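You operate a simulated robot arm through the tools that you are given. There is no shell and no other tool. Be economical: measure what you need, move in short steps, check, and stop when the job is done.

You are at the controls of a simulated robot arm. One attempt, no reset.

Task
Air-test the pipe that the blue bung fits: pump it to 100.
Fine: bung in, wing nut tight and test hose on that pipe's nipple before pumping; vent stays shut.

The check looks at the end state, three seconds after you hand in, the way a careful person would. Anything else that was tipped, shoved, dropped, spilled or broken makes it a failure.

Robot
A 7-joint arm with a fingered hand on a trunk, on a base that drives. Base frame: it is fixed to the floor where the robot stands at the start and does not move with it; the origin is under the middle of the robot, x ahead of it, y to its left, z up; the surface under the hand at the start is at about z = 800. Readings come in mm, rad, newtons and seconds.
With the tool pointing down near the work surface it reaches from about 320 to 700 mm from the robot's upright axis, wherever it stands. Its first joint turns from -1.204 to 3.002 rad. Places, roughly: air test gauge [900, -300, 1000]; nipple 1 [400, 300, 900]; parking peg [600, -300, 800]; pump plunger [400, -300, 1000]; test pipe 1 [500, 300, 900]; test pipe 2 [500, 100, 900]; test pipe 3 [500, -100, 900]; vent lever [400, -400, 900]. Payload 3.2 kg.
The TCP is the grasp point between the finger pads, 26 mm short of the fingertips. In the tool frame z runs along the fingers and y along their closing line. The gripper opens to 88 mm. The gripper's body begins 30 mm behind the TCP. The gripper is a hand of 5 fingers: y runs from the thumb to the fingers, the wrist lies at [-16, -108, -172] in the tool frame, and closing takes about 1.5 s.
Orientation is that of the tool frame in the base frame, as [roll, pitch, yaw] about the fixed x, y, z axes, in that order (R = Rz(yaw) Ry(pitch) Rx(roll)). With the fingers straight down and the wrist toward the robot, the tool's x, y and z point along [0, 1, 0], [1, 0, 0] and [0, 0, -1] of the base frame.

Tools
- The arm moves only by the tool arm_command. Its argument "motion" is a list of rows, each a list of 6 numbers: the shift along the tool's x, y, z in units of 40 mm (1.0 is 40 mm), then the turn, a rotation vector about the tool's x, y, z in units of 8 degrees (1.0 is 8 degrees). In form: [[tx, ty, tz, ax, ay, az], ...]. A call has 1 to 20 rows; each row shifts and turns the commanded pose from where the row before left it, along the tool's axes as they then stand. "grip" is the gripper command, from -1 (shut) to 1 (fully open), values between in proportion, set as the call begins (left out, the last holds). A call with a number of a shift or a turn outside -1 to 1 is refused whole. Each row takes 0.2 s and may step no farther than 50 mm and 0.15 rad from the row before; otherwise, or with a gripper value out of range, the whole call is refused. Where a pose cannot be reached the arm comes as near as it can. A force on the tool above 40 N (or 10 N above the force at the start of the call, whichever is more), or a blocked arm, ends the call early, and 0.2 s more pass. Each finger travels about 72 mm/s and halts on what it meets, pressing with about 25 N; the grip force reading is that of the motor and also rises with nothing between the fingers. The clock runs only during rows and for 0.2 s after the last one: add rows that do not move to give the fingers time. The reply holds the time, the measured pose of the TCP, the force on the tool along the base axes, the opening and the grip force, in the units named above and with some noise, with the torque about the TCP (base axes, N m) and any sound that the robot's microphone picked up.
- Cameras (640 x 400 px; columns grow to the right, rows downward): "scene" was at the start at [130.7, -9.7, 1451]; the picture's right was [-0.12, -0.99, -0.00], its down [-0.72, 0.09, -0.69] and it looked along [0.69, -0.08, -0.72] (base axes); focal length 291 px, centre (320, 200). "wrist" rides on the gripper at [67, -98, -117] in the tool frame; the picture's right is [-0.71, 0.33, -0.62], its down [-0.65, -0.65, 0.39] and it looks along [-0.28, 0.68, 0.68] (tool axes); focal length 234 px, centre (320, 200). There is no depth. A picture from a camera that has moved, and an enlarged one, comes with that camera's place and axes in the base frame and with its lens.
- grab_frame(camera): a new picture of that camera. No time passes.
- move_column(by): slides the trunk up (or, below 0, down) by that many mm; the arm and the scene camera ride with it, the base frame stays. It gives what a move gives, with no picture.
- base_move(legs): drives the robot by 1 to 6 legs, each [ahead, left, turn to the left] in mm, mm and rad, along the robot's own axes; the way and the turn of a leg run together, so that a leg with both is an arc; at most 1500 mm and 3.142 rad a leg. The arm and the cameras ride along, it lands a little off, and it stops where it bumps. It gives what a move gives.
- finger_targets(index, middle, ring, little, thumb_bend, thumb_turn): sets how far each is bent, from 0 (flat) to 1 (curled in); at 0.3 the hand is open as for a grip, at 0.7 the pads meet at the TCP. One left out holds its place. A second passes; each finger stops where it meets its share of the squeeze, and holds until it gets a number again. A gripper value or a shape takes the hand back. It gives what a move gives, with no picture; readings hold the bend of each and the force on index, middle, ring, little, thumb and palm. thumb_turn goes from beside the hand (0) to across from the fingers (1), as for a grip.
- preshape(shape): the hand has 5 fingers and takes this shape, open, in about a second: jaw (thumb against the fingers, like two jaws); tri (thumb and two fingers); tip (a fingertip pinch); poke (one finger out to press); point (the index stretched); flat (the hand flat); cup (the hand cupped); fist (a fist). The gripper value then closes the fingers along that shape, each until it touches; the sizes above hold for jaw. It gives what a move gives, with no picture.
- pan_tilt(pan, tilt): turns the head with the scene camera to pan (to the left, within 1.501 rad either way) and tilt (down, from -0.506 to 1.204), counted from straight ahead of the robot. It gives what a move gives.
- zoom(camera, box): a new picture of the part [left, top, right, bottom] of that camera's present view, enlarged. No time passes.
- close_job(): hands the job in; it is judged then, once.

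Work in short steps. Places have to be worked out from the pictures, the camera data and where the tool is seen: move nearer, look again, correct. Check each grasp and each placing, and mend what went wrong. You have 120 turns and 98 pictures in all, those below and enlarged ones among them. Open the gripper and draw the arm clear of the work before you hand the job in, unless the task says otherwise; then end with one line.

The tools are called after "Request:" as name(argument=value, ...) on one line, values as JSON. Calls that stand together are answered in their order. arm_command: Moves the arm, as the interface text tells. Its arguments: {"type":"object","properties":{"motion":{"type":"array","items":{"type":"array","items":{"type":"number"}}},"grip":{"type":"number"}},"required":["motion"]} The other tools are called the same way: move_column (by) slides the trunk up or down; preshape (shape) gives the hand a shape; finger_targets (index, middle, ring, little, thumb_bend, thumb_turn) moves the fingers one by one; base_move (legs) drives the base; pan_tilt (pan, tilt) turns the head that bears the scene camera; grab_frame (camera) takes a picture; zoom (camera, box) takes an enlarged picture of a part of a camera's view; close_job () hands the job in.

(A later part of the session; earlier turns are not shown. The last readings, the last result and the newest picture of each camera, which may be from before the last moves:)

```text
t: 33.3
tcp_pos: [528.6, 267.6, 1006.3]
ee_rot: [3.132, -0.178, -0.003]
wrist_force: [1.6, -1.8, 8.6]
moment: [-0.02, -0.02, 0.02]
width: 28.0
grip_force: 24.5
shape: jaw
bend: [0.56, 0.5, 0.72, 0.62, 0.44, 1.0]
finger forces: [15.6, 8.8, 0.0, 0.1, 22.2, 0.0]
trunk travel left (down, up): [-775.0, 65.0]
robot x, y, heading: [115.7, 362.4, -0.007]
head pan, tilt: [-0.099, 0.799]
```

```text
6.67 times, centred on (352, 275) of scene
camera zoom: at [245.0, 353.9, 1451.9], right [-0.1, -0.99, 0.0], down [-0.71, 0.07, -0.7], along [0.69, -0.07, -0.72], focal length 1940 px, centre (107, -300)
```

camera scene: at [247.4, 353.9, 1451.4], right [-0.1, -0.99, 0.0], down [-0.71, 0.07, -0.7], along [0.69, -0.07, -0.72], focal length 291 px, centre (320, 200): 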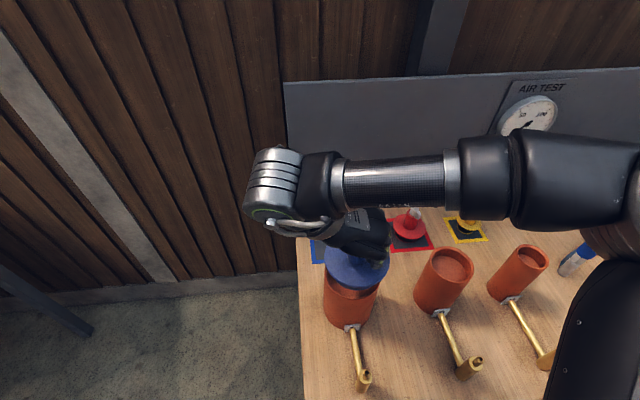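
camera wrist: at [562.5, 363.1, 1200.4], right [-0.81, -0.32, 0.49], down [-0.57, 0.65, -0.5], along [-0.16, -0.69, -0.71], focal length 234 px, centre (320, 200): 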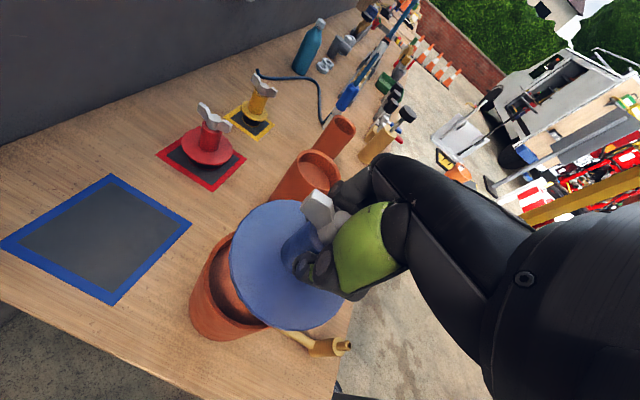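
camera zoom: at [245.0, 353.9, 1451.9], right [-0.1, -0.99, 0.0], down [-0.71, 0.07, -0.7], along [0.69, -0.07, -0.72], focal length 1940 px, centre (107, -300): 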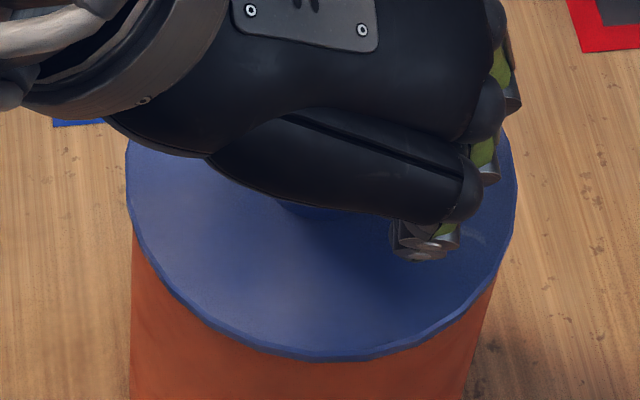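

Flange is flat on the rim, 8.6 N upward: bung seated. Release and rise, levelling the tool.

Request:
arm_command(motion=[[0, 0, 0, 0, 0, 0], [0, 0, 0, 0, 0, 0], [0, 0, 0, 0, 0, 0], [0, 0, 0, 0, 0, 0], [0, 0, 0, 0, 0, 0], [0, 0, 0, 0, 0, 0]], grip=1)

Request:
arm_command(motion=[[0.13, 0, -0.739, 0, 0, 0], [0.13, 0, -0.739, 0, 0, 0], [0.13, 0, -0.739, 0, 0, 0], [0.13, 0, -0.739, 0, 0, 0], [0, 0, 0, 0, -1, 0], [0, 0, 0, 0, -0.25, 0], [0, 0, 0, 0, 0, 0]])

Request:
grab_frame(camera="wrist")

Request:
grab_frame(camera="scene")

```text
t: 34.7
tcp_pos: [528.7, 266.4, 1004.8]
ee_rot: [3.132, -0.173, -0.001]
wrist_force: [-0.5, 0.1, 1.2]
moment: [0.02, -0.02, 0.03]
width: 87.9
grip_force: 0.0
shape: jaw
bend: [0.3, 0.3, 0.3, 0.3, 0.3, 0.97]
finger forces: [0.0, 0.1, 0.0, 0.1, 0.1, 0.0]
trunk travel left (down, up): [-775.0, 65.0]
robot x, y, heading: [112.0, 362.2, -0.001]
head pan, tilt: [-0.099, 0.799]
```

```text
t: 36.3
tcp_pos: [527.5, 268.9, 1125.4]
ee_rot: [3.134, 0.0, -0.004]
wrist_force: [-0.3, -0.1, -0.1]
moment: [-0.01, -0.02, -0.03]
width: 87.7
grip_force: 0.0
shape: jaw
bend: [0.3, 0.3, 0.3, 0.3, 0.3, 0.97]
finger forces: [0.0, 0.0, 0.1, 0.1, 0.0, 0.0]
trunk travel left (down, up): [-775.0, 65.0]
robot x, y, heading: [113.5, 361.4, -0.003]
head pan, tilt: [-0.099, 0.799]
```

```text
62 pictures are left
camera wrist: at [595.1, 366.8, 1241.2], right [-0.71, -0.32, 0.63], down [-0.65, 0.65, -0.39], along [-0.28, -0.69, -0.67], focal length 234 px, centre (320, 200)
```

wrist: 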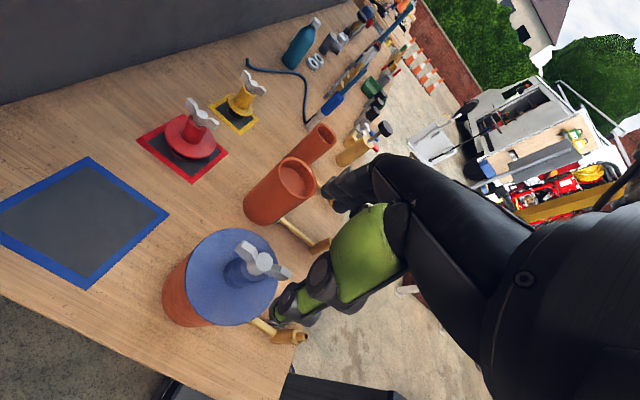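

```text
61 pictures are left
camera scene: at [245.8, 353.9, 1451.6], right [-0.1, -0.99, 0.0], down [-0.71, 0.07, -0.7], along [0.69, -0.07, -0.72], focal length 291 px, centre (320, 200)
```

scene: 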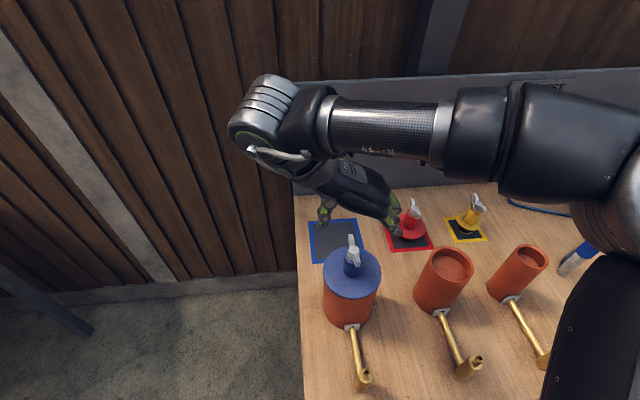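

Bung sits in pipe 1; nut near (529, 266, 1031). Zoom on the wings to get their heading.

Request:
zoom(camera="wrist", box=[200, 220, 312, 290])

Request:
zoom(camera="scene", box=[304, 220, 400, 280])

```text
5.71 times, centred on (256, 255) of wrist
camera zoom: at [595.1, 366.8, 1241.2], right [-0.71, -0.32, 0.63], down [-0.65, 0.65, -0.39], along [-0.28, -0.69, -0.67], focal length 1338 px, centre (686, -114)
```

zoom: 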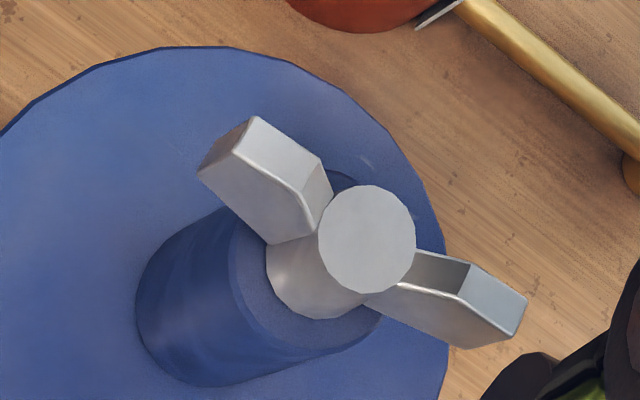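

```text
6.67 times, centred on (352, 250) of scene
camera zoom: at [245.8, 353.9, 1451.6], right [-0.1, -0.99, 0.0], down [-0.71, 0.07, -0.7], along [0.69, -0.07, -0.72], focal length 1940 px, centre (107, -133)
```

zoom: 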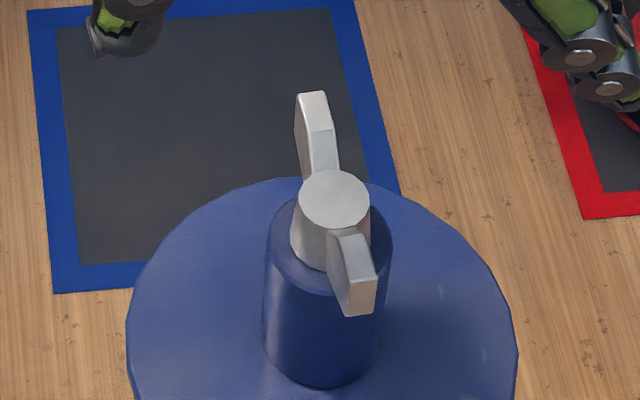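

Wings lie along x (span 58 mm, centre (530, 266)). Swing the hand 180° round so the wrist starts on the right and I can tighten clockwise through a long arc.

Request:
arm_command(motion=[[0, 0, 0, 0, 0, -1], [0, 0, 0, 0, 0, -1], [0, 0, 0, 0, 0, -1], [0, 0, 0, 0, 0, -1], [0, 0, 0, 0, 0, -1], [0, 0, 0, 0, 0, -1], [0, 0, 0, 0, 0, -1], [0, 0, 0, 0, 0, -1], [0, 0, 0, 0, 0, -1], [0, 0, 0, 0, 0, -1], [0, 0, 0, 0, 0, -1], [0, 0, 0, 0, 0, -1], [0, 0, 0, 0, 0, -1], [0, 0, 0, 0, 0, -1], [0, 0, 0, 0, 0, -1], [0, 0, 0, 0, 0, -1], [0, 0, 0, 0, 0, -1], [0, 0, 0, 0, 0, -1], [0, 0, 0, 0, 0, -1], [0, 0, 0, 0, 0, -1]])

Request:
arm_command(motion=[[0, 0, 0, 0, 0, -0.9], [0, 0, 0, 0, 0, -0.8], [0, 0, 0, 0, 0, -0.8], [0, 0, 0, 0, 0, 0]])

Request:
grab_frame(camera="scene")

```text
t: 40.5
tcp_pos: [452.6, 329.4, 1147.5]
ee_rot: [-3.072, 0.034, 2.737]
wrist_force: [0.0, -0.2, 0.0]
moment: [-0.03, -0.02, 0.03]
width: 87.8
grip_force: 0.0
shape: jaw
bend: [0.3, 0.3, 0.3, 0.3, 0.3, 0.97]
finger forces: [0.0, 0.0, 0.0, 0.0, 0.0, 0.0]
out of reach, approached as far as the arm can: row 17, 18, 19, 20
trunk travel left (down, up): [-775.0, 65.0]
robot x, y, heading: [115.9, 362.5, -0.004]
head pan, tilt: [-0.099, 0.799]
```

```text
t: 41.5
tcp_pos: [391.5, 384.5, 1168.3]
ee_rot: [-3.064, 0.009, 3.082]
wrist_force: [0.4, 0.8, 0.6]
moment: [0.03, 0.01, 0.0]
width: 88.2
grip_force: 0.1
shape: jaw
bend: [0.3, 0.3, 0.3, 0.3, 0.3, 0.97]
finger forces: [0.0, 0.0, 0.0, 0.0, 0.1, 0.1]
out of reach, approached as far as the arm can: row 1, 2, 3
trunk travel left (down, up): [-775.0, 65.0]
robot x, y, heading: [117.3, 362.3, 0.002]
head pan, tilt: [-0.099, 0.799]
```

```text
58 pictures are left
camera scene: at [245.8, 353.3, 1451.6], right [-0.1, -0.99, 0.0], down [-0.71, 0.07, -0.7], along [0.69, -0.07, -0.72], focal length 291 px, centre (320, 200)
```

scene: 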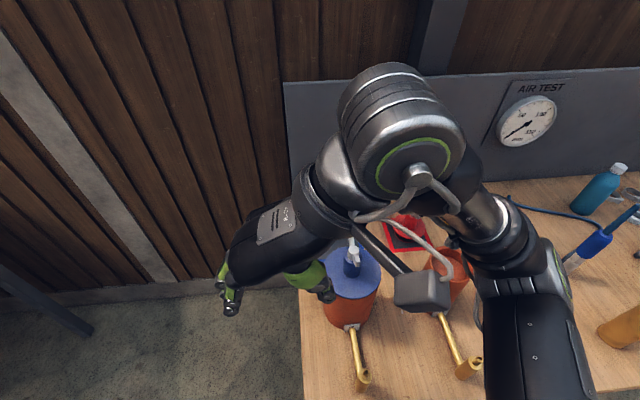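

The wrist-right pose isn't reachable from here because the first joint is limited to the right. I back off 25 mm and drive 250 mm right so the nut lies on the robot's left.

Request:
base_move(legs=[[-25, 0, 0], [0, -250, 0]])

Request:
arm_command(motion=[[0, 0, 0, 0, 0, 0]])

```text
t: 43.7
tcp_pos: [365.2, 136.9, 1167.8]
ee_rot: [-3.064, 0.01, 3.08]
wrist_force: [-0.1, -0.9, 0.2]
moment: [0.06, 0.01, 0.0]
width: 87.9
grip_force: 0.0
shape: jaw
bend: [0.3, 0.3, 0.3, 0.3, 0.3, 0.97]
finger forces: [0.0, 0.1, 0.0, 0.0, 0.0, 0.0]
trunk travel left (down, up): [-775.0, 65.0]
robot x, y, heading: [88.9, 114.7, -0.007]
head pan, tilt: [-0.099, 0.799]
```

```text
t: 44.1
tcp_pos: [366.6, 137.2, 1167.3]
ee_rot: [-3.064, 0.007, 3.082]
wrist_force: [-0.4, 0.0, -0.6]
moment: [-0.02, 0.01, -0.01]
width: 88.1
grip_force: 0.1
shape: jaw
bend: [0.3, 0.3, 0.3, 0.3, 0.3, 0.97]
finger forces: [0.1, 0.0, 0.0, 0.1, 0.0, 0.0]
trunk travel left (down, up): [-775.0, 65.0]
robot x, y, heading: [90.1, 114.0, -0.003]
head pan, tilt: [-0.099, 0.799]
```

Level the hand and move to above the nut at (530, 266).

Request:
arm_command(motion=[[0, 0, 0, -0.556, 0, -0.43], [-0.7, 0.54, 0, 0, 0, 0], [-0.7, 0.54, 0, 0, 0, 0], [-0.7, 0.54, 0, 0, 0, 0], [-0.7, 0.54, 0, 0, 0, 0], [-0.7, 0.54, 0, 0, 0, 0], [-0.6, 0.53, 0, 0, 0, 0], [0, 0, 0.7, 0, 0, 0], [0, 0, 0.7, 0, 0, 0], [0, 0, 0, 0, 0, 0]])

Request:
grab_frame(camera="wrist")

Request:
grab_frame(camera="scene")

```text
t: 46.3
tcp_pos: [376.5, 219.3, 1171.9]
ee_rot: [3.141, 0.001, 3.136]
wrist_force: [-0.6, -0.4, 0.2]
moment: [0.0, -0.02, 0.01]
width: 87.8
grip_force: 0.1
shape: jaw
bend: [0.3, 0.3, 0.3, 0.3, 0.3, 0.97]
finger forces: [0.0, 0.0, 0.0, 0.0, 0.1, 0.1]
out of reach, approached as far as the arm can: row 1, 2, 3, 4, 5, 6, 7, 8, 9
trunk travel left (down, up): [-775.0, 65.0]
robot x, y, heading: [93.4, 114.5, 0.001]
head pan, tilt: [-0.099, 0.799]
```

```text
57 pictures are left
camera wrist: at [309.1, 123.3, 1289.0], right [0.71, 0.33, 0.63], down [0.65, -0.66, -0.39], along [0.28, 0.68, -0.68], focal length 234 px, centre (320, 200)
```

wrist: 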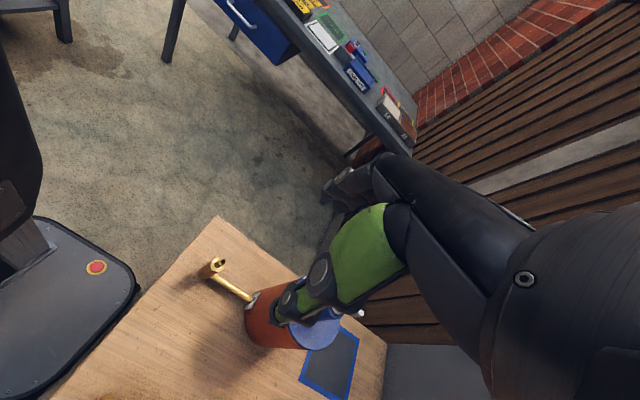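

```text
56 pictures are left
camera scene: at [220.2, 105.9, 1451.6], right [-0.1, -0.99, 0.0], down [-0.71, 0.07, -0.7], along [0.69, -0.07, -0.72], focal length 291 px, centre (320, 200)
```

scene: 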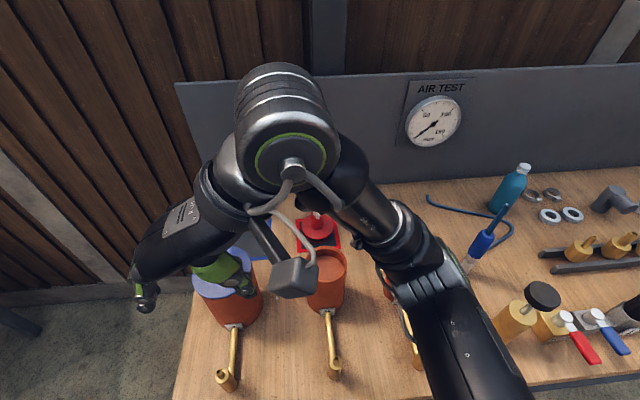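

Still not reachable wrist-right. I'll return to wrist-toward-robot over the nut, then test how far clockwise the hand can go from there.

Request:
arm_command(motion=[[0, 0, 0, 0, 0, 1], [0, 0, 0, 0, 0, 1], [0, 0, 0, 0, 0, 1], [0, 0, 0, 0, 0, 1], [0, 0, 0, 0, 0, 1], [0, 0, 0, 0, 0, 1], [0, 0, 0, 0, 0, 1], [0, 0, 0, 0, 0, 1], [0, 0, 0, 0, 0, 1], [0, 0, 0, 0, 0, 1], [0, 0, 0, 0, 0, 1], [0, 0, 0, 0, 0, 0.25], [0.29, 0.96, 0, 0, 0, 0], [0.29, 0.96, 0, 0, 0, 0], [0.29, 0.96, 0, 0, 0, 0], [0.29, 0.96, 0, 0, 0, 0], [0, 0, 0, 0, 0, 0]])

Request:
arm_command(motion=[[0, 0, 0, 0, 0, 1], [0, 0, 0, 0, 0, 1], [0, 0, 0, 0, 0, 1], [0, 0, 0, 0, 0, 1], [0, 0, 0, 0, 0, 1], [0, 0, 0, 0, 0, 1], [0, 0, 0, 0, 0, 1], [0, 0, 0, 0, 0, 1], [0, 0, 0, 0, 0, 1], [0, 0, 0, 0, 0, 1], [0, 0, 0, 0, 0, 1], [0, 0, 0, 0, 0, 1], [0, 0, 0, 0, 0, 1], [0, 0, 0, 0, 0, 1], [0, 0, 0, 0, 0, 1], [0, 0, 0, 0, 0, 1], [0, 0, 0, 0, 0, 1], [0, 0, 0, 0, 0, 1], [0, 0, 0, 0, 0, 1], [0, 0, 0, 0, 0, 1]])

```text
t: 49.9
tcp_pos: [531.1, 265.0, 1175.3]
ee_rot: [3.133, -0.001, 1.571]
wrist_force: [-0.5, 0.9, -0.2]
moment: [-0.02, 0.01, -0.01]
width: 88.0
grip_force: 0.0
shape: jaw
bend: [0.3, 0.3, 0.3, 0.3, 0.3, 0.97]
finger forces: [0.1, 0.0, 0.0, 0.0, 0.0, 0.0]
trunk travel left (down, up): [-775.0, 65.0]
robot x, y, heading: [91.1, 116.6, 0.001]
head pan, tilt: [-0.099, 0.799]
```

```text
t: 54.3
tcp_pos: [498.4, 160.1, 1143.1]
ee_rot: [-3.06, 0.031, -0.581]
wrist_force: [0.9, -0.5, 0.5]
moment: [-0.01, -0.02, -0.03]
width: 87.7
grip_force: 0.1
shape: jaw
bend: [0.3, 0.3, 0.3, 0.3, 0.3, 0.97]
finger forces: [0.0, 0.0, 0.0, 0.1, 0.0, 0.0]
out of reach, approached as far as the arm can: row 8, 9, 10, 11, 12, 13, 14, 15, 16, 17, 18, 19, 20
trunk travel left (down, up): [-775.0, 65.0]
robot x, y, heading: [88.7, 110.5, -0.001]
head pan, tilt: [-0.099, 0.799]
stopped in row 20: the arm was blocked; the commanded pose is now the measured one
```

The hand's yaw range is only about 130° here, so regrasping is awkward. Instead I'll push the wing round with one extended finger on a circular path (constant hand heading). Return to wrist-toward-robot, and shape "poke".

Request:
arm_command(motion=[[0, 0, 0, 0, 0, -1], [0, 0, 0, 0, 0, -1], [0, 0, 0, 0, 0, -1], [0, 0, 0, 0, 0, -1], [0, 0, 0, 0, 0, -1], [0, 0, 0, 0, 0, -1], [0, 0, 0, 0, 0, -1], [0, 0, 0, 0, 0, -1], [0, 0, 0, 0, 0, -1], [0, 0, 0, 0, 0, -1], [0, 0, 0, 0, 0, -1], [0, 0, 0, 0, 0, -1], [0, 0, 0, 0, 0, -1], [0, 0, 0, 0, 0, -1], [0, 0, 0, 0, 0, -1], [0, 0, 0, 0, 0, -0.4], [0, 0, 0, 0, 0, 0]])

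Request:
preshape(shape="poke")

Request:
pan_tilt(pan=0.3, tilt=0.8)

Request:
grab_frame(camera="scene")

Request:
grab_frame(camera="wrist")

```text
t: 57.9
tcp_pos: [496.4, 160.1, 1141.0]
ee_rot: [3.123, -0.08, 1.573]
wrist_force: [-0.5, 0.4, -0.4]
moment: [-0.02, -0.04, -0.03]
width: 88.0
grip_force: 0.0
shape: jaw
bend: [0.3, 0.3, 0.3, 0.3, 0.3, 0.97]
finger forces: [0.1, 0.0, 0.0, 0.0, 0.0, 0.1]
trunk travel left (down, up): [-775.0, 65.0]
robot x, y, heading: [89.4, 113.6, 0.0]
head pan, tilt: [-0.099, 0.799]
```

```text
t: 58.8
tcp_pos: [496.4, 161.6, 1141.9]
ee_rot: [3.122, -0.081, 1.572]
wrist_force: [0.2, -0.3, 0.4]
moment: [-0.04, 0.0, -0.02]
width: 0.3
grip_force: 0.1
shape: poke
bend: [0.7, 0.7, 0.99, 0.99, 0.0, 1.0]
finger forces: [0.0, 0.0, 0.1, 0.0, 0.1, 0.0]
trunk travel left (down, up): [-775.0, 65.0]
robot x, y, heading: [86.1, 114.1, -0.002]
head pan, tilt: [-0.099, 0.799]
```

```text
t: 59.7
tcp_pos: [496.5, 161.0, 1141.5]
ee_rot: [3.122, -0.081, 1.572]
wrist_force: [1.2, 0.0, 0.5]
moment: [0.0, 0.0, 0.01]
width: 0.0
grip_force: 0.1
shape: poke
bend: [0.7, 0.7, 0.99, 0.99, 0.0, 1.0]
finger forces: [0.1, 0.0, 0.0, 0.0, 0.0, 0.0]
trunk travel left (down, up): [-775.0, 65.0]
robot x, y, heading: [92.6, 114.7, -0.006]
head pan, tilt: [0.3, 0.799]
```

```text
55 pictures are left
camera scene: at [217.0, 137.3, 1451.6], right [0.29, -0.96, 0.0], down [-0.69, -0.21, -0.7], along [0.67, 0.2, -0.72], focal length 291 px, centre (320, 200)
```

scene: 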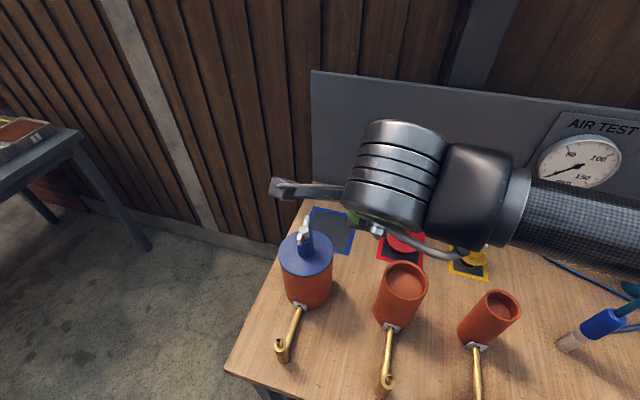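

```text
54 pictures are left
camera wrist: at [397.0, 219.1, 1261.3], right [0.32, -0.75, 0.57], down [-0.64, -0.62, -0.45], along [0.69, -0.22, -0.68], focal length 234 px, centre (320, 200)
```

wrist: 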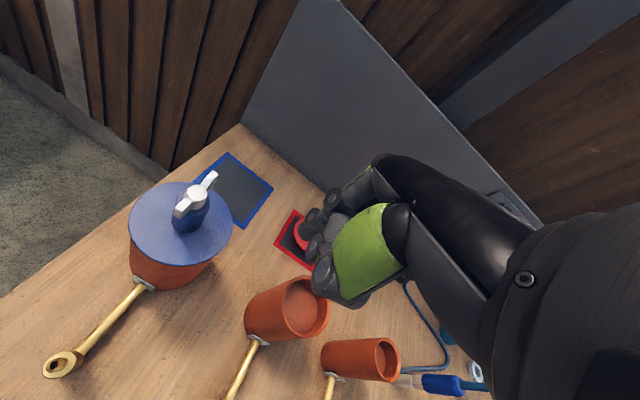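

Zoom on the hand to understand the poke shape.

Request:
zoom(camera="wrist", box=[270, 150, 430, 310])

Request:
finger_targets(index=0.7, middle=1.0, ring=1.0, little=1.0)

Request:
zoom(camera="wrist", box=[270, 150, 430, 310])

```text
2.50 times, centred on (350, 230) of wrist
camera zoom: at [397.0, 219.1, 1261.3], right [0.32, -0.75, 0.57], down [-0.64, -0.62, -0.45], along [0.69, -0.22, -0.68], focal length 585 px, centre (245, 125)
```

zoom: 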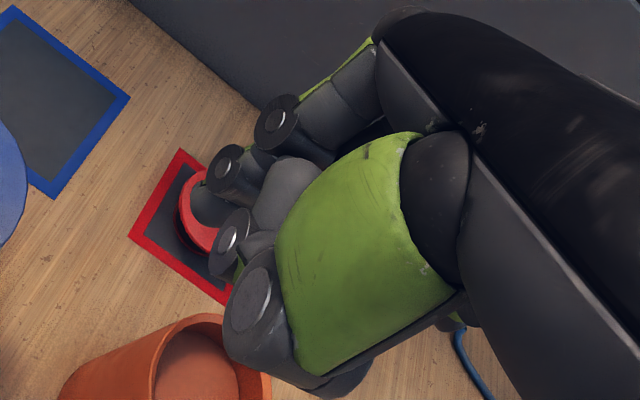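

```text
t: 60.7
tcp_pos: [496.8, 162.3, 1141.0]
ee_rot: [3.123, -0.08, 1.574]
wrist_force: [0.4, 0.4, -0.1]
moment: [0.03, -0.01, -0.02]
width: 23.1
grip_force: 0.0
shape: fingers
bend: [0.7, 1.0, 1.0, 1.0, 0.0, 1.0]
finger forces: [0.1, 0.1, 0.0, 0.1, 0.1, 0.0]
trunk travel left (down, up): [-775.0, 65.0]
robot x, y, heading: [85.6, 114.7, -0.004]
head pan, tilt: [0.3, 0.799]
```

```text
2.50 times, centred on (350, 230) of wrist
camera zoom: at [397.0, 219.1, 1261.3], right [0.32, -0.75, 0.57], down [-0.64, -0.62, -0.45], along [0.69, -0.22, -0.68], focal length 585 px, centre (245, 125)
```

zoom: 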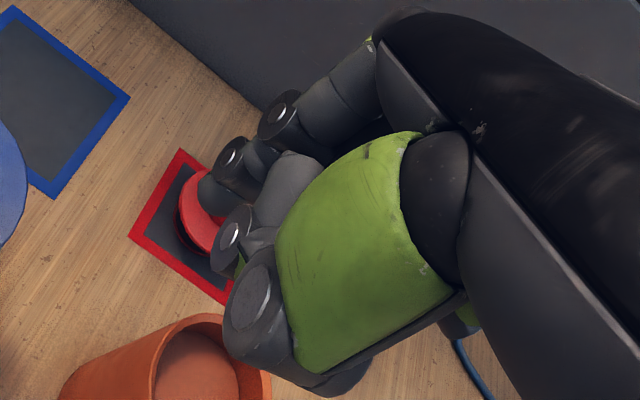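

The poke shape is hooked and hard to place. A closed fingertip pinch puts a compact probe exactly at the TCP, so try that.

Request:
preshape(shape="tip")

Request:
arm_command(motion=[[0, 0, 0, 0.57, 0.13, 0], [0, 0, 0, 0, 0, 0], [0, 0, 0, 0, 0, 0], [0, 0, 0, 0, 0, 0], [0, 0, 0, 0, 0, 0], [0, 0, 0, 0, 0, 0], [0, 0, 0, 0, 0, 0], [0, 0, 0, 0, 0, 0]], grip=-1)

Request:
grab_frame(camera="wrist")

```text
t: 61.6
tcp_pos: [497.2, 162.6, 1141.2]
ee_rot: [3.123, -0.081, 1.572]
wrist_force: [0.1, 0.0, 0.3]
moment: [0.01, -0.01, -0.01]
width: 87.7
grip_force: 0.0
shape: tip
bend: [0.3, 0.98, 0.99, 0.99, 0.3, 0.97]
finger forces: [0.0, 0.1, 0.0, 0.0, 0.0, 0.0]
trunk travel left (down, up): [-775.0, 65.0]
robot x, y, heading: [89.6, 110.6, -0.005]
head pan, tilt: [0.3, 0.799]
```

```text
t: 63.4
tcp_pos: [496.5, 161.6, 1141.6]
ee_rot: [-3.081, -0.096, 1.572]
wrist_force: [0.0, -0.1, 0.3]
moment: [-0.02, -0.01, 0.01]
width: 0.2
grip_force: 25.5
shape: tip
bend: [0.7, 1.0, 1.0, 1.0, 0.82, 1.0]
finger forces: [0.0, 0.1, 0.1, 0.0, 0.0, 0.0]
trunk travel left (down, up): [-775.0, 65.0]
robot x, y, heading: [87.6, 116.0, -0.002]
head pan, tilt: [0.3, 0.799]
```

```text
51 pictures are left
camera wrist: at [406.4, 216.3, 1269.7], right [0.37, -0.76, 0.53], down [-0.67, -0.61, -0.41], along [0.64, -0.21, -0.74], focal length 234 px, centre (320, 200)
```

wrist: 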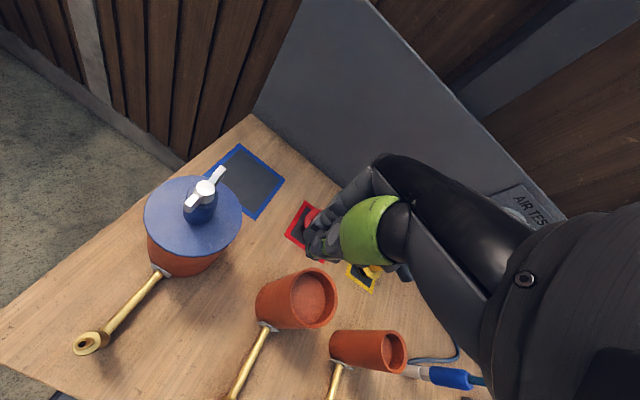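

The pinch is compact at the TCP. Level the tool (my last correction had the wrong sign) and move to the right of the near wing at (508, 238), z≈1062.

Request:
arm_command(motion=[[0, 0, 0, -0.434, -0.686, 0], [0.64, 0.1, 0, 0, 0, 0], [0.64, 0.1, 0, 0, 0, 0], [0.64, 0.09, 0, 0, 0, 0], [0, 0, 0.66, 0, 0, 0], [0, 0, 0.66, 0, 0, 0], [0, 0, 0.66, 0, 0, 0], [0, 0, 0, 0, 0, 0]])

Request:
grab_frame(camera="wrist")

Request:
grab_frame(camera="scene")

```text
t: 65.2
tcp_pos: [507.1, 239.3, 1061.7]
ee_rot: [3.14, -0.001, 1.576]
wrist_force: [-0.2, 0.2, 0.0]
moment: [0.02, 0.02, -0.01]
width: 0.0
grip_force: 25.0
shape: tip
bend: [0.7, 1.0, 1.0, 1.0, 0.82, 1.0]
finger forces: [0.0, 0.0, 0.0, 0.1, 0.0, 0.1]
trunk travel left (down, up): [-775.0, 65.0]
robot x, y, heading: [84.3, 114.9, -0.004]
head pan, tilt: [0.3, 0.799]
```

```text
50 pictures are left
camera wrist: at [409.7, 305.3, 1179.2], right [0.34, -0.71, 0.62], down [-0.65, -0.65, -0.39], along [0.68, -0.27, -0.68], focal length 234 px, centre (320, 200)
```

wrist: 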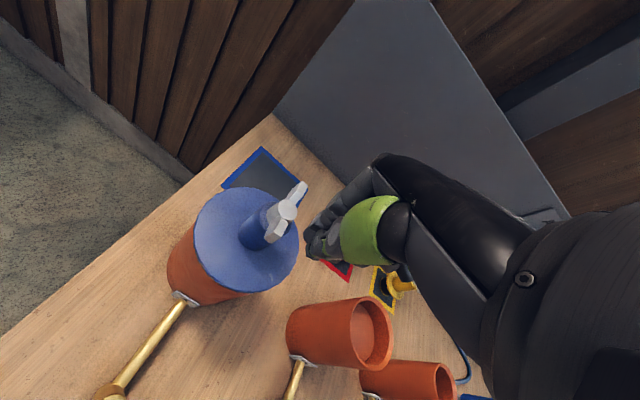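

```text
49 pictures are left
camera scene: at [216.7, 137.2, 1451.7], right [0.29, -0.96, 0.0], down [-0.69, -0.21, -0.7], along [0.67, 0.2, -0.72], focal length 291 px, centre (320, 200)
```

scene: 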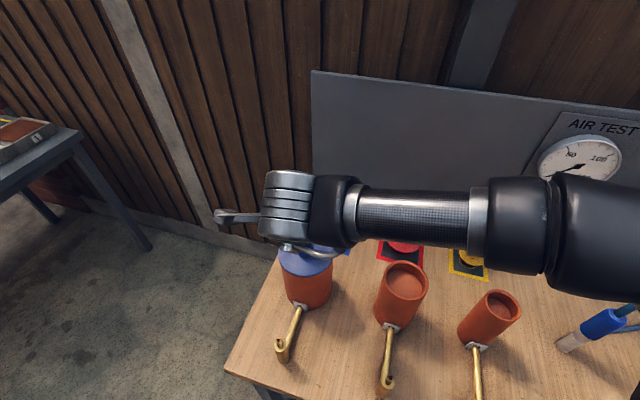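

Lower to z≈1044 (tips at ~1018) and check the spacing.

Request:
arm_command(motion=[[0, 0, 0.22, 0, 0, 0], [0, 0, 0.22, 0, 0, 0], [0, 0, 0, 0, 0, 0]])

Request:
zoom(camera="wrist", box=[200, 160, 392, 280])

```text
t: 66.0
tcp_pos: [508.5, 239.5, 1045.6]
ee_rot: [-3.141, -0.002, 1.576]
wrist_force: [-0.2, -0.6, -1.0]
moment: [0.03, -0.02, 0.03]
width: 0.0
grip_force: 24.7
shape: tip
bend: [0.7, 1.0, 1.0, 1.0, 0.82, 1.0]
finger forces: [0.0, 0.0, 0.0, 0.0, 0.1, 0.0]
trunk travel left (down, up): [-775.0, 65.0]
robot x, y, heading: [92.2, 113.3, 0.001]
head pan, tilt: [0.3, 0.799]
```

```text
3.33 times, centred on (296, 220) of wrist
camera zoom: at [410.3, 305.5, 1161.5], right [0.33, -0.71, 0.62], down [-0.65, -0.65, -0.39], along [0.68, -0.27, -0.68], focal length 781 px, centre (400, 133)
```

zoom: 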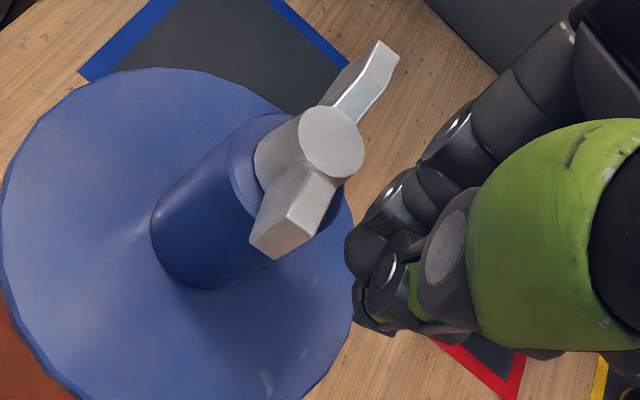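

The probe is right of the near wing with a clear gap. Push it left and round along the arc by about 90°, clockwise.

Request:
arm_command(motion=[[0.15, -0.006, 0, 0, 0, 0], [0.15, -0.006, 0, 0, 0, 0], [0.155, -0.075, 0, 0, 0, 0], [0.168, -0.032, 0, 0, 0, 0], [0.172, 0.0125, 0, 0, 0, 0], [0.162, 0.056, 0, 0, 0, 0], [0.143, 0.096, 0, 0, 0, 0], [0.112, 0.13, 0, 0, 0, 0], [0, 0, 0, 0, 0, 0]])

Request:
zoom(camera="wrist", box=[200, 160, 392, 280])

```text
t: 68.0
tcp_pos: [514.5, 288.4, 1044.3]
ee_rot: [3.14, -0.002, 1.575]
wrist_force: [-0.2, 0.0, 0.2]
moment: [-0.01, 0.0, -0.03]
width: 0.0
grip_force: 24.9
shape: tip
bend: [0.7, 1.0, 1.0, 1.0, 0.82, 1.0]
finger forces: [0.0, 0.0, 0.1, 0.0, 0.1, 0.0]
trunk travel left (down, up): [-775.0, 65.0]
robot x, y, heading: [90.8, 111.8, -0.002]
head pan, tilt: [0.3, 0.799]
```

```text
3.33 times, centred on (296, 220) of wrist
camera zoom: at [416.8, 353.7, 1161.4], right [0.33, -0.71, 0.62], down [-0.65, -0.65, -0.39], along [0.68, -0.27, -0.68], focal length 781 px, centre (400, 133)
```

zoom: 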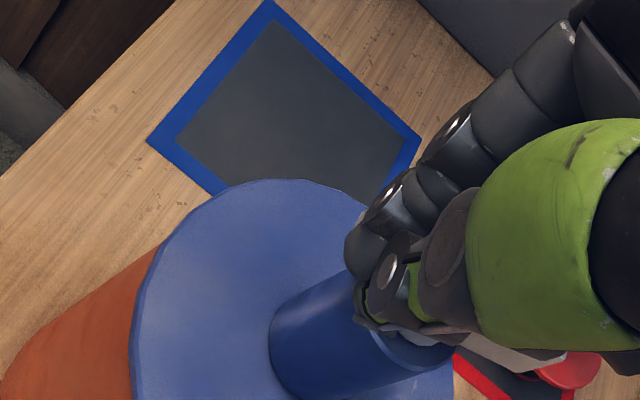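

The nut is hidden by the hand; lift 50 mm to see whether the wing turned.

Request:
arm_command(motion=[[0, 0, -0.7, 0, 0, 0], [0, -0.5, -0.6, 0, 0, 0], [0, -0.9, 0, 0, 0, 0], [0, 0, 0, 0, 0, 0]])

Request:
grab_frame(camera="wrist")

```text
t: 69.0
tcp_pos: [459.6, 287.4, 1097.2]
ee_rot: [-3.141, -0.002, 1.576]
wrist_force: [0.5, 0.3, 0.7]
moment: [-0.02, 0.0, 0.02]
width: 0.0
grip_force: 25.2
shape: tip
bend: [0.7, 1.0, 1.0, 1.0, 0.82, 1.0]
finger forces: [0.0, 0.0, 0.0, 0.0, 0.0, 0.1]
trunk travel left (down, up): [-775.0, 65.0]
robot x, y, heading: [88.2, 113.6, -0.003]
head pan, tilt: [0.3, 0.799]
```

```text
46 pictures are left
camera wrist: at [361.1, 353.2, 1213.3], right [0.33, -0.71, 0.62], down [-0.65, -0.65, -0.39], along [0.68, -0.27, -0.68], focal length 234 px, centre (320, 200)
```

wrist: 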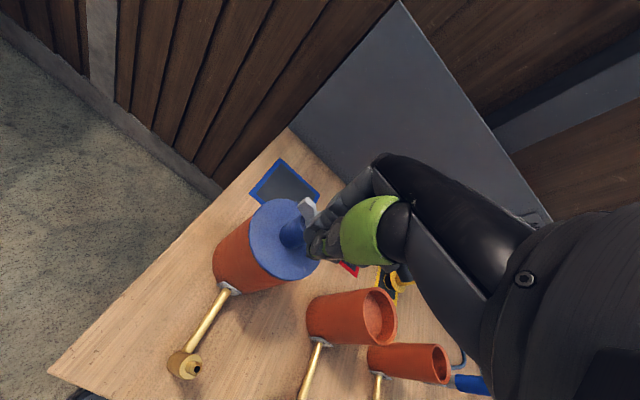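

Request:
zoom(camera="wrist", box=[260, 170, 356, 230])

```text
6.67 times, centred on (308, 200) of wrist
camera zoom: at [361.1, 353.2, 1213.3], right [0.33, -0.71, 0.62], down [-0.65, -0.65, -0.39], along [0.68, -0.27, -0.68], focal length 1561 px, centre (400, 200)
```

zoom: 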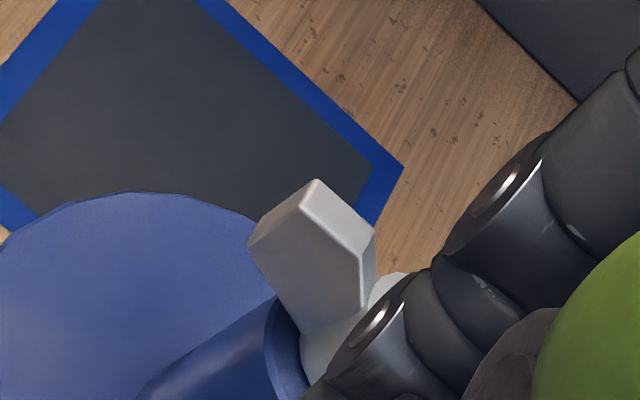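

The wing turned freely (now roughly at 50–60°), so the method works. Go back behind it and orbit on clockwise; a rise in force will mean tight.

Request:
arm_command(motion=[[0, 0.9, 0, 0, 0, 0], [0, 0.48, 0.6, 0, 0, 0], [0, 0, 0.7, 0, 0, 0], [0.0751, 0.1547, 0, 0, 0, 0], [0.0325, 0.1689, 0, 0, 0, 0], [-0.0123, 0.1716, 0, 0, 0, 0], [-0.0563, 0.1625, 0, 0, 0, 0], [-0.0964, 0.1424, 0, 0, 0, 0], [-0.13, 0.1126, 0, 0, 0, 0], [-0.1547, 0.0751, 0, 0, 0, 0], [-0.1689, 0.0325, 0, 0, 0, 0], [-0.1716, -0.0123, 0, 0, 0, 0], [-0.1625, -0.0563, 0, 0, 0, 0], [-0.1424, -0.0964, 0, 0, 0, 0], [-0.1126, -0.13, 0, 0, 0, 0], [-0.0751, -0.1547, 0, 0, 0, 0], [-0.0325, -0.1689, 0, 0, 0, 0], [0, 0, 0, 0, 0, 0]])

Request:
zoom(camera="wrist", box=[200, 160, 392, 280])

```text
t: 71.9
tcp_pos: [555.5, 267.3, 1046.9]
ee_rot: [3.139, -0.023, 1.595]
wrist_force: [7.9, 27.9, -3.8]
moment: [0.42, -0.1, -0.13]
width: 0.1
grip_force: 25.1
shape: tip
bend: [0.7, 1.0, 1.0, 1.0, 0.83, 1.0]
finger forces: [0.0, 0.0, 0.1, 0.0, 0.0, 0.0]
trunk travel left (down, up): [-775.0, 65.0]
robot x, y, heading: [90.5, 117.2, 0.0]
head pan, tilt: [0.3, 0.799]
stopped in row 14: the force on the tool passed its limit at 42 N (the readings are from after the stop); the commanded pose is now the measured one
```

```text
3.33 times, centred on (296, 220) of wrist
camera zoom: at [454.9, 330.8, 1164.5], right [0.34, -0.71, 0.61], down [-0.64, -0.66, -0.41], along [0.69, -0.25, -0.68], focal length 781 px, centre (400, 133)
```

zoom: 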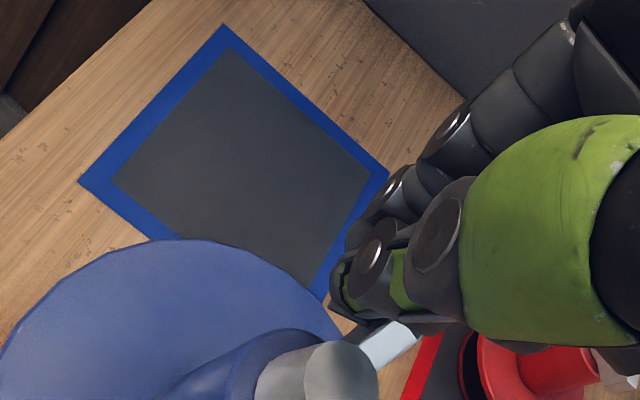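

The probe met firm resistance (42 N) with the wing near −25°. Back off, lift and look at the wing angle.

Request:
arm_command(motion=[[0.15, 0, 0, 0, 0, 0], [0, 0, -0.7, 0, 0, 0], [0, -0.4, -0.7, 0, 0, 0], [0, -0.9, 0, 0, 0, 0], [0, -0.9, 0, 0, 0, 0], [0, 0, 0, 0, 0, 0]])

Request:
grab_frame(camera="wrist")

Request:
zoom(camera="wrist", box=[270, 150, 400, 240])

```text
t: 73.3
tcp_pos: [464.1, 262.2, 1103.2]
ee_rot: [3.135, -0.018, 1.583]
wrist_force: [0.4, 1.2, 0.0]
moment: [0.0, -0.02, -0.02]
width: 0.0
grip_force: 24.6
shape: tip
bend: [0.7, 1.0, 1.0, 1.0, 0.83, 1.0]
finger forces: [0.0, 0.1, 0.0, 0.0, 0.0, 0.1]
trunk travel left (down, up): [-775.0, 65.0]
robot x, y, heading: [92.7, 116.4, -0.007]
head pan, tilt: [0.3, 0.799]
```

```text
43 pictures are left
camera wrist: at [365.0, 325.7, 1220.7], right [0.34, -0.71, 0.61], down [-0.64, -0.65, -0.4], along [0.69, -0.26, -0.68], focal length 234 px, centre (320, 200)
```

wrist: 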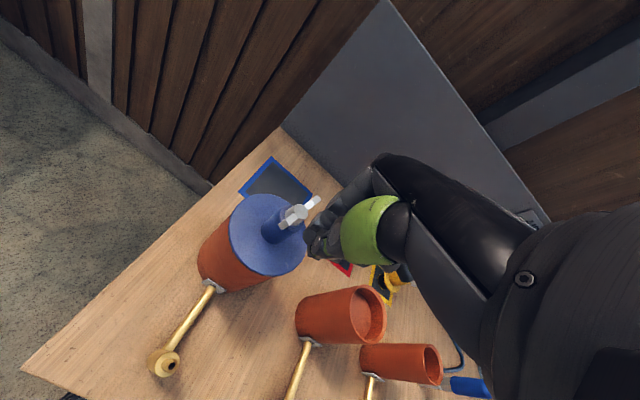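

```text
4.44 times, centred on (335, 195) of wrist
camera zoom: at [365.0, 325.7, 1220.7], right [0.34, -0.71, 0.61], down [-0.64, -0.65, -0.4], along [0.69, -0.26, -0.68], focal length 1041 px, centre (253, 222)
```

zoom: 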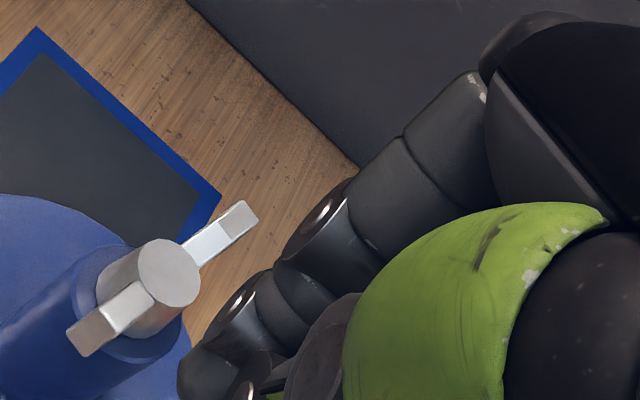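

Wing now at about −16°, i.e. ~196° turned with strong resistance. Push once more on the near wing from the right, to see if it still yields.

Request:
arm_command(motion=[[-0.5, 0.5, 0, 0, 0, 0], [0, 0.5, 0, 0, 0, 0], [0, 0, 0.75, 0, 0, 0], [0, 0, 0.72, 0, 0, 0], [0.1, -0.02, 0, 0, 0, 0], [0.1, -0.02, 0, 0, 0, 0], [0.1, 0, 0, 0, 0, 0], [0.1, 0, 0, 0, 0, 0], [0.1, 0, 0, 0, 0, 0], [0.1, 0, 0, 0, 0, 0], [0.1, 0.01, 0, 0, 0, 0], [0.1, 0.02, 0, 0, 0, 0], [0.1, 0.03, 0, 0, 0, 0]])

Request:
zoom(camera="wrist", box=[200, 160, 392, 280])

```text
t: 75.8
tcp_pos: [505.5, 260.3, 1044.0]
ee_rot: [3.136, 0.003, 1.559]
wrist_force: [-2.2, -27.3, 4.2]
moment: [-0.23, 0.01, 0.0]
width: 0.0
grip_force: 24.8
shape: tip
bend: [0.71, 1.0, 1.0, 1.0, 0.84, 1.0]
finger forces: [45.1, 0.1, 0.1, 0.0, 0.1, 0.1]
trunk travel left (down, up): [-775.0, 65.0]
robot x, y, heading: [89.2, 113.5, -0.007]
head pan, tilt: [0.3, 0.799]
stopped in row 12: the force on the tool passed its limit at 42 N (the readings are from after the stop); the commanded pose is now the measured one
```

```text
3.33 times, centred on (296, 220) of wrist
camera zoom: at [408.1, 327.1, 1159.8], right [0.32, -0.71, 0.63], down [-0.66, -0.64, -0.39], along [0.68, -0.29, -0.67], focal length 781 px, centre (400, 133)
```

zoom: 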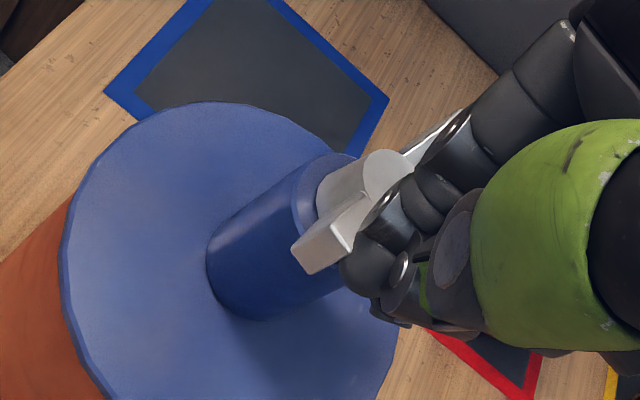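

The wing did not move at 42 N: it's tight. Back off, lift clear and look at the hose on its peg.

Request:
arm_command(motion=[[-0.5, 0, 0, 0, 0, 0], [0, 0, -0.9, 0, 0, 0], [0, 0, -0.9, 0, 0, 0], [0, 0, -0.9, 0, 0, 0], [0, 0, 0, 0, 0, 0]])

Request:
preshape(shape="jaw")

Request:
base_move(legs=[[0, -300, 0]])

Request:
pan_tilt(pan=-0.2, tilt=0.8)

Request:
grab_frame(camera="scene")

Request:
grab_frame(camera="wrist")

```text
t: 77.0
tcp_pos: [503.7, 249.2, 1151.4]
ee_rot: [3.138, -0.003, 1.572]
wrist_force: [0.6, -0.6, 0.1]
moment: [-0.05, 0.02, -0.01]
width: 0.2
grip_force: 25.0
shape: tip
bend: [0.71, 1.0, 1.0, 1.0, 0.84, 1.0]
finger forces: [0.0, 0.0, 0.0, 0.1, 0.2, 0.0]
trunk travel left (down, up): [-775.0, 65.0]
robot x, y, heading: [86.9, 114.1, -0.007]
head pan, tilt: [0.3, 0.799]
```

```text
t: 77.9
tcp_pos: [505.4, 247.3, 1150.6]
ee_rot: [3.136, -0.003, 1.572]
wrist_force: [-0.6, 0.1, 0.4]
moment: [-0.04, 0.02, -0.02]
width: 87.9
grip_force: 0.0
shape: jaw
bend: [0.3, 0.3, 0.3, 0.3, 0.3, 0.97]
finger forces: [0.0, 0.1, 0.0, 0.1, 0.0, 0.1]
trunk travel left (down, up): [-775.0, 65.0]
robot x, y, heading: [88.6, 113.5, -0.004]
head pan, tilt: [0.3, 0.799]
```

```text
t: 80.0
tcp_pos: [504.2, -51.1, 1152.1]
ee_rot: [3.137, -0.005, 1.573]
wrist_force: [0.0, 0.7, -0.2]
moment: [0.01, -0.01, 0.03]
width: 87.9
grip_force: 0.1
shape: jaw
bend: [0.3, 0.3, 0.3, 0.3, 0.3, 0.97]
finger forces: [0.0, 0.0, 0.1, 0.0, 0.1, 0.0]
trunk travel left (down, up): [-775.0, 65.0]
robot x, y, heading: [91.1, -185.6, 0.001]
head pan, tilt: [0.3, 0.799]
```

```text
t: 80.9
tcp_pos: [504.0, -50.0, 1151.3]
ee_rot: [3.136, -0.002, 1.571]
wrist_force: [0.8, -0.9, -0.1]
moment: [0.01, 0.0, 0.0]
width: 87.8
grip_force: 0.1
shape: jaw
bend: [0.3, 0.3, 0.3, 0.3, 0.3, 0.97]
finger forces: [0.1, 0.1, 0.1, 0.0, 0.0, 0.0]
trunk travel left (down, up): [-775.0, 65.0]
robot x, y, heading: [89.2, -185.0, -0.003]
head pan, tilt: [-0.201, 0.799]
```

```text
40 pictures are left
camera scene: at [218.1, -200.7, 1451.6], right [-0.2, -0.98, 0.0], down [-0.7, 0.14, -0.7], along [0.68, -0.14, -0.72], focal length 291 px, centre (320, 200)
```

scene: 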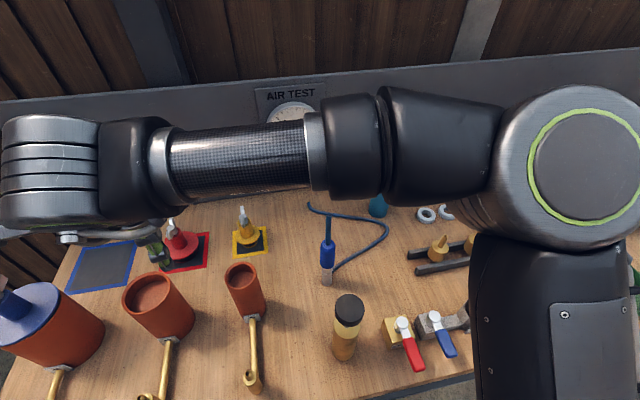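

```text
39 pictures are left
camera wrist: at [404.9, 16.1, 1267.3], right [0.33, -0.71, 0.62], down [-0.65, -0.65, -0.39], along [0.68, -0.28, -0.68], focal length 234 px, centre (320, 200)
```

wrist: 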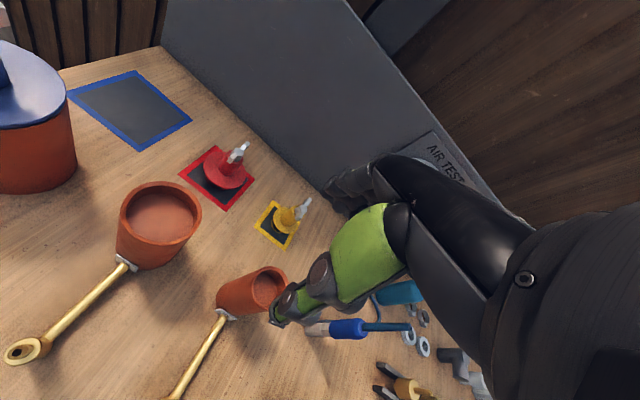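

Zoom on the hose connector, pump and gauge from the scene camera.

Request:
zoom(camera="scene", box=[280, 195, 424, 285])

Request:
zoom(camera="scene", box=[304, 275, 480, 385])

Request:
zoom(camera="wrist", box=[280, 290, 440, 390])

```text
4.44 times, centred on (352, 240) of scene
camera zoom: at [218.1, -200.7, 1451.6], right [-0.2, -0.98, 0.0], down [-0.7, 0.14, -0.7], along [0.68, -0.14, -0.72], focal length 1293 px, centre (178, 22)
```

zoom: 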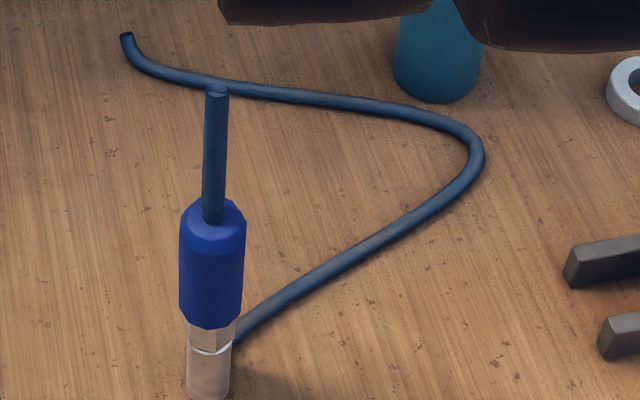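

```text
3.64 times, centred on (392, 330) of scene
camera zoom: at [218.1, -200.7, 1451.6], right [-0.2, -0.98, 0.0], down [-0.7, 0.14, -0.7], along [0.68, -0.14, -0.72], focal length 1058 px, centre (58, -273)
```

zoom: 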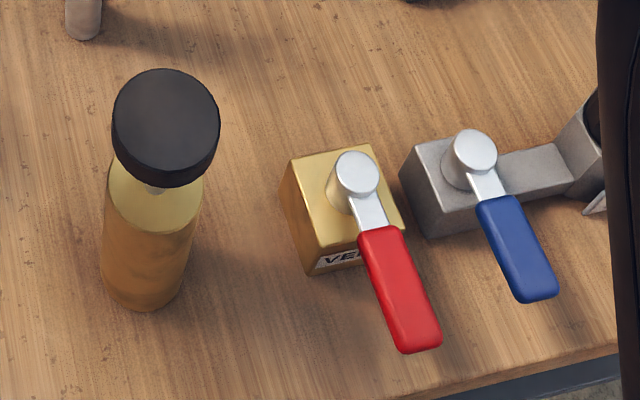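

```text
4.00 times, centred on (360, 340) of wrist
camera zoom: at [404.9, 16.1, 1267.3], right [0.33, -0.71, 0.62], down [-0.65, -0.65, -0.39], along [0.68, -0.28, -0.68], focal length 937 px, centre (160, -360)
```

zoom: 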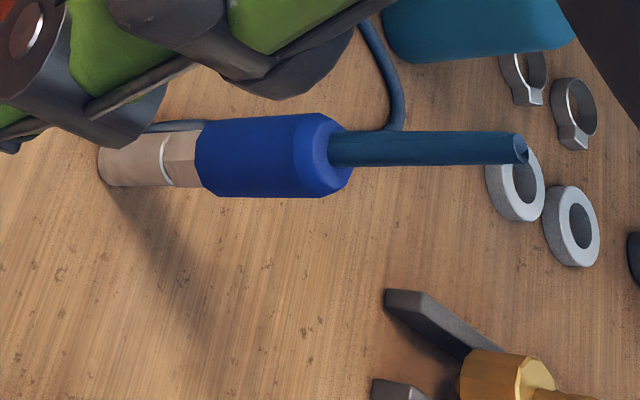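

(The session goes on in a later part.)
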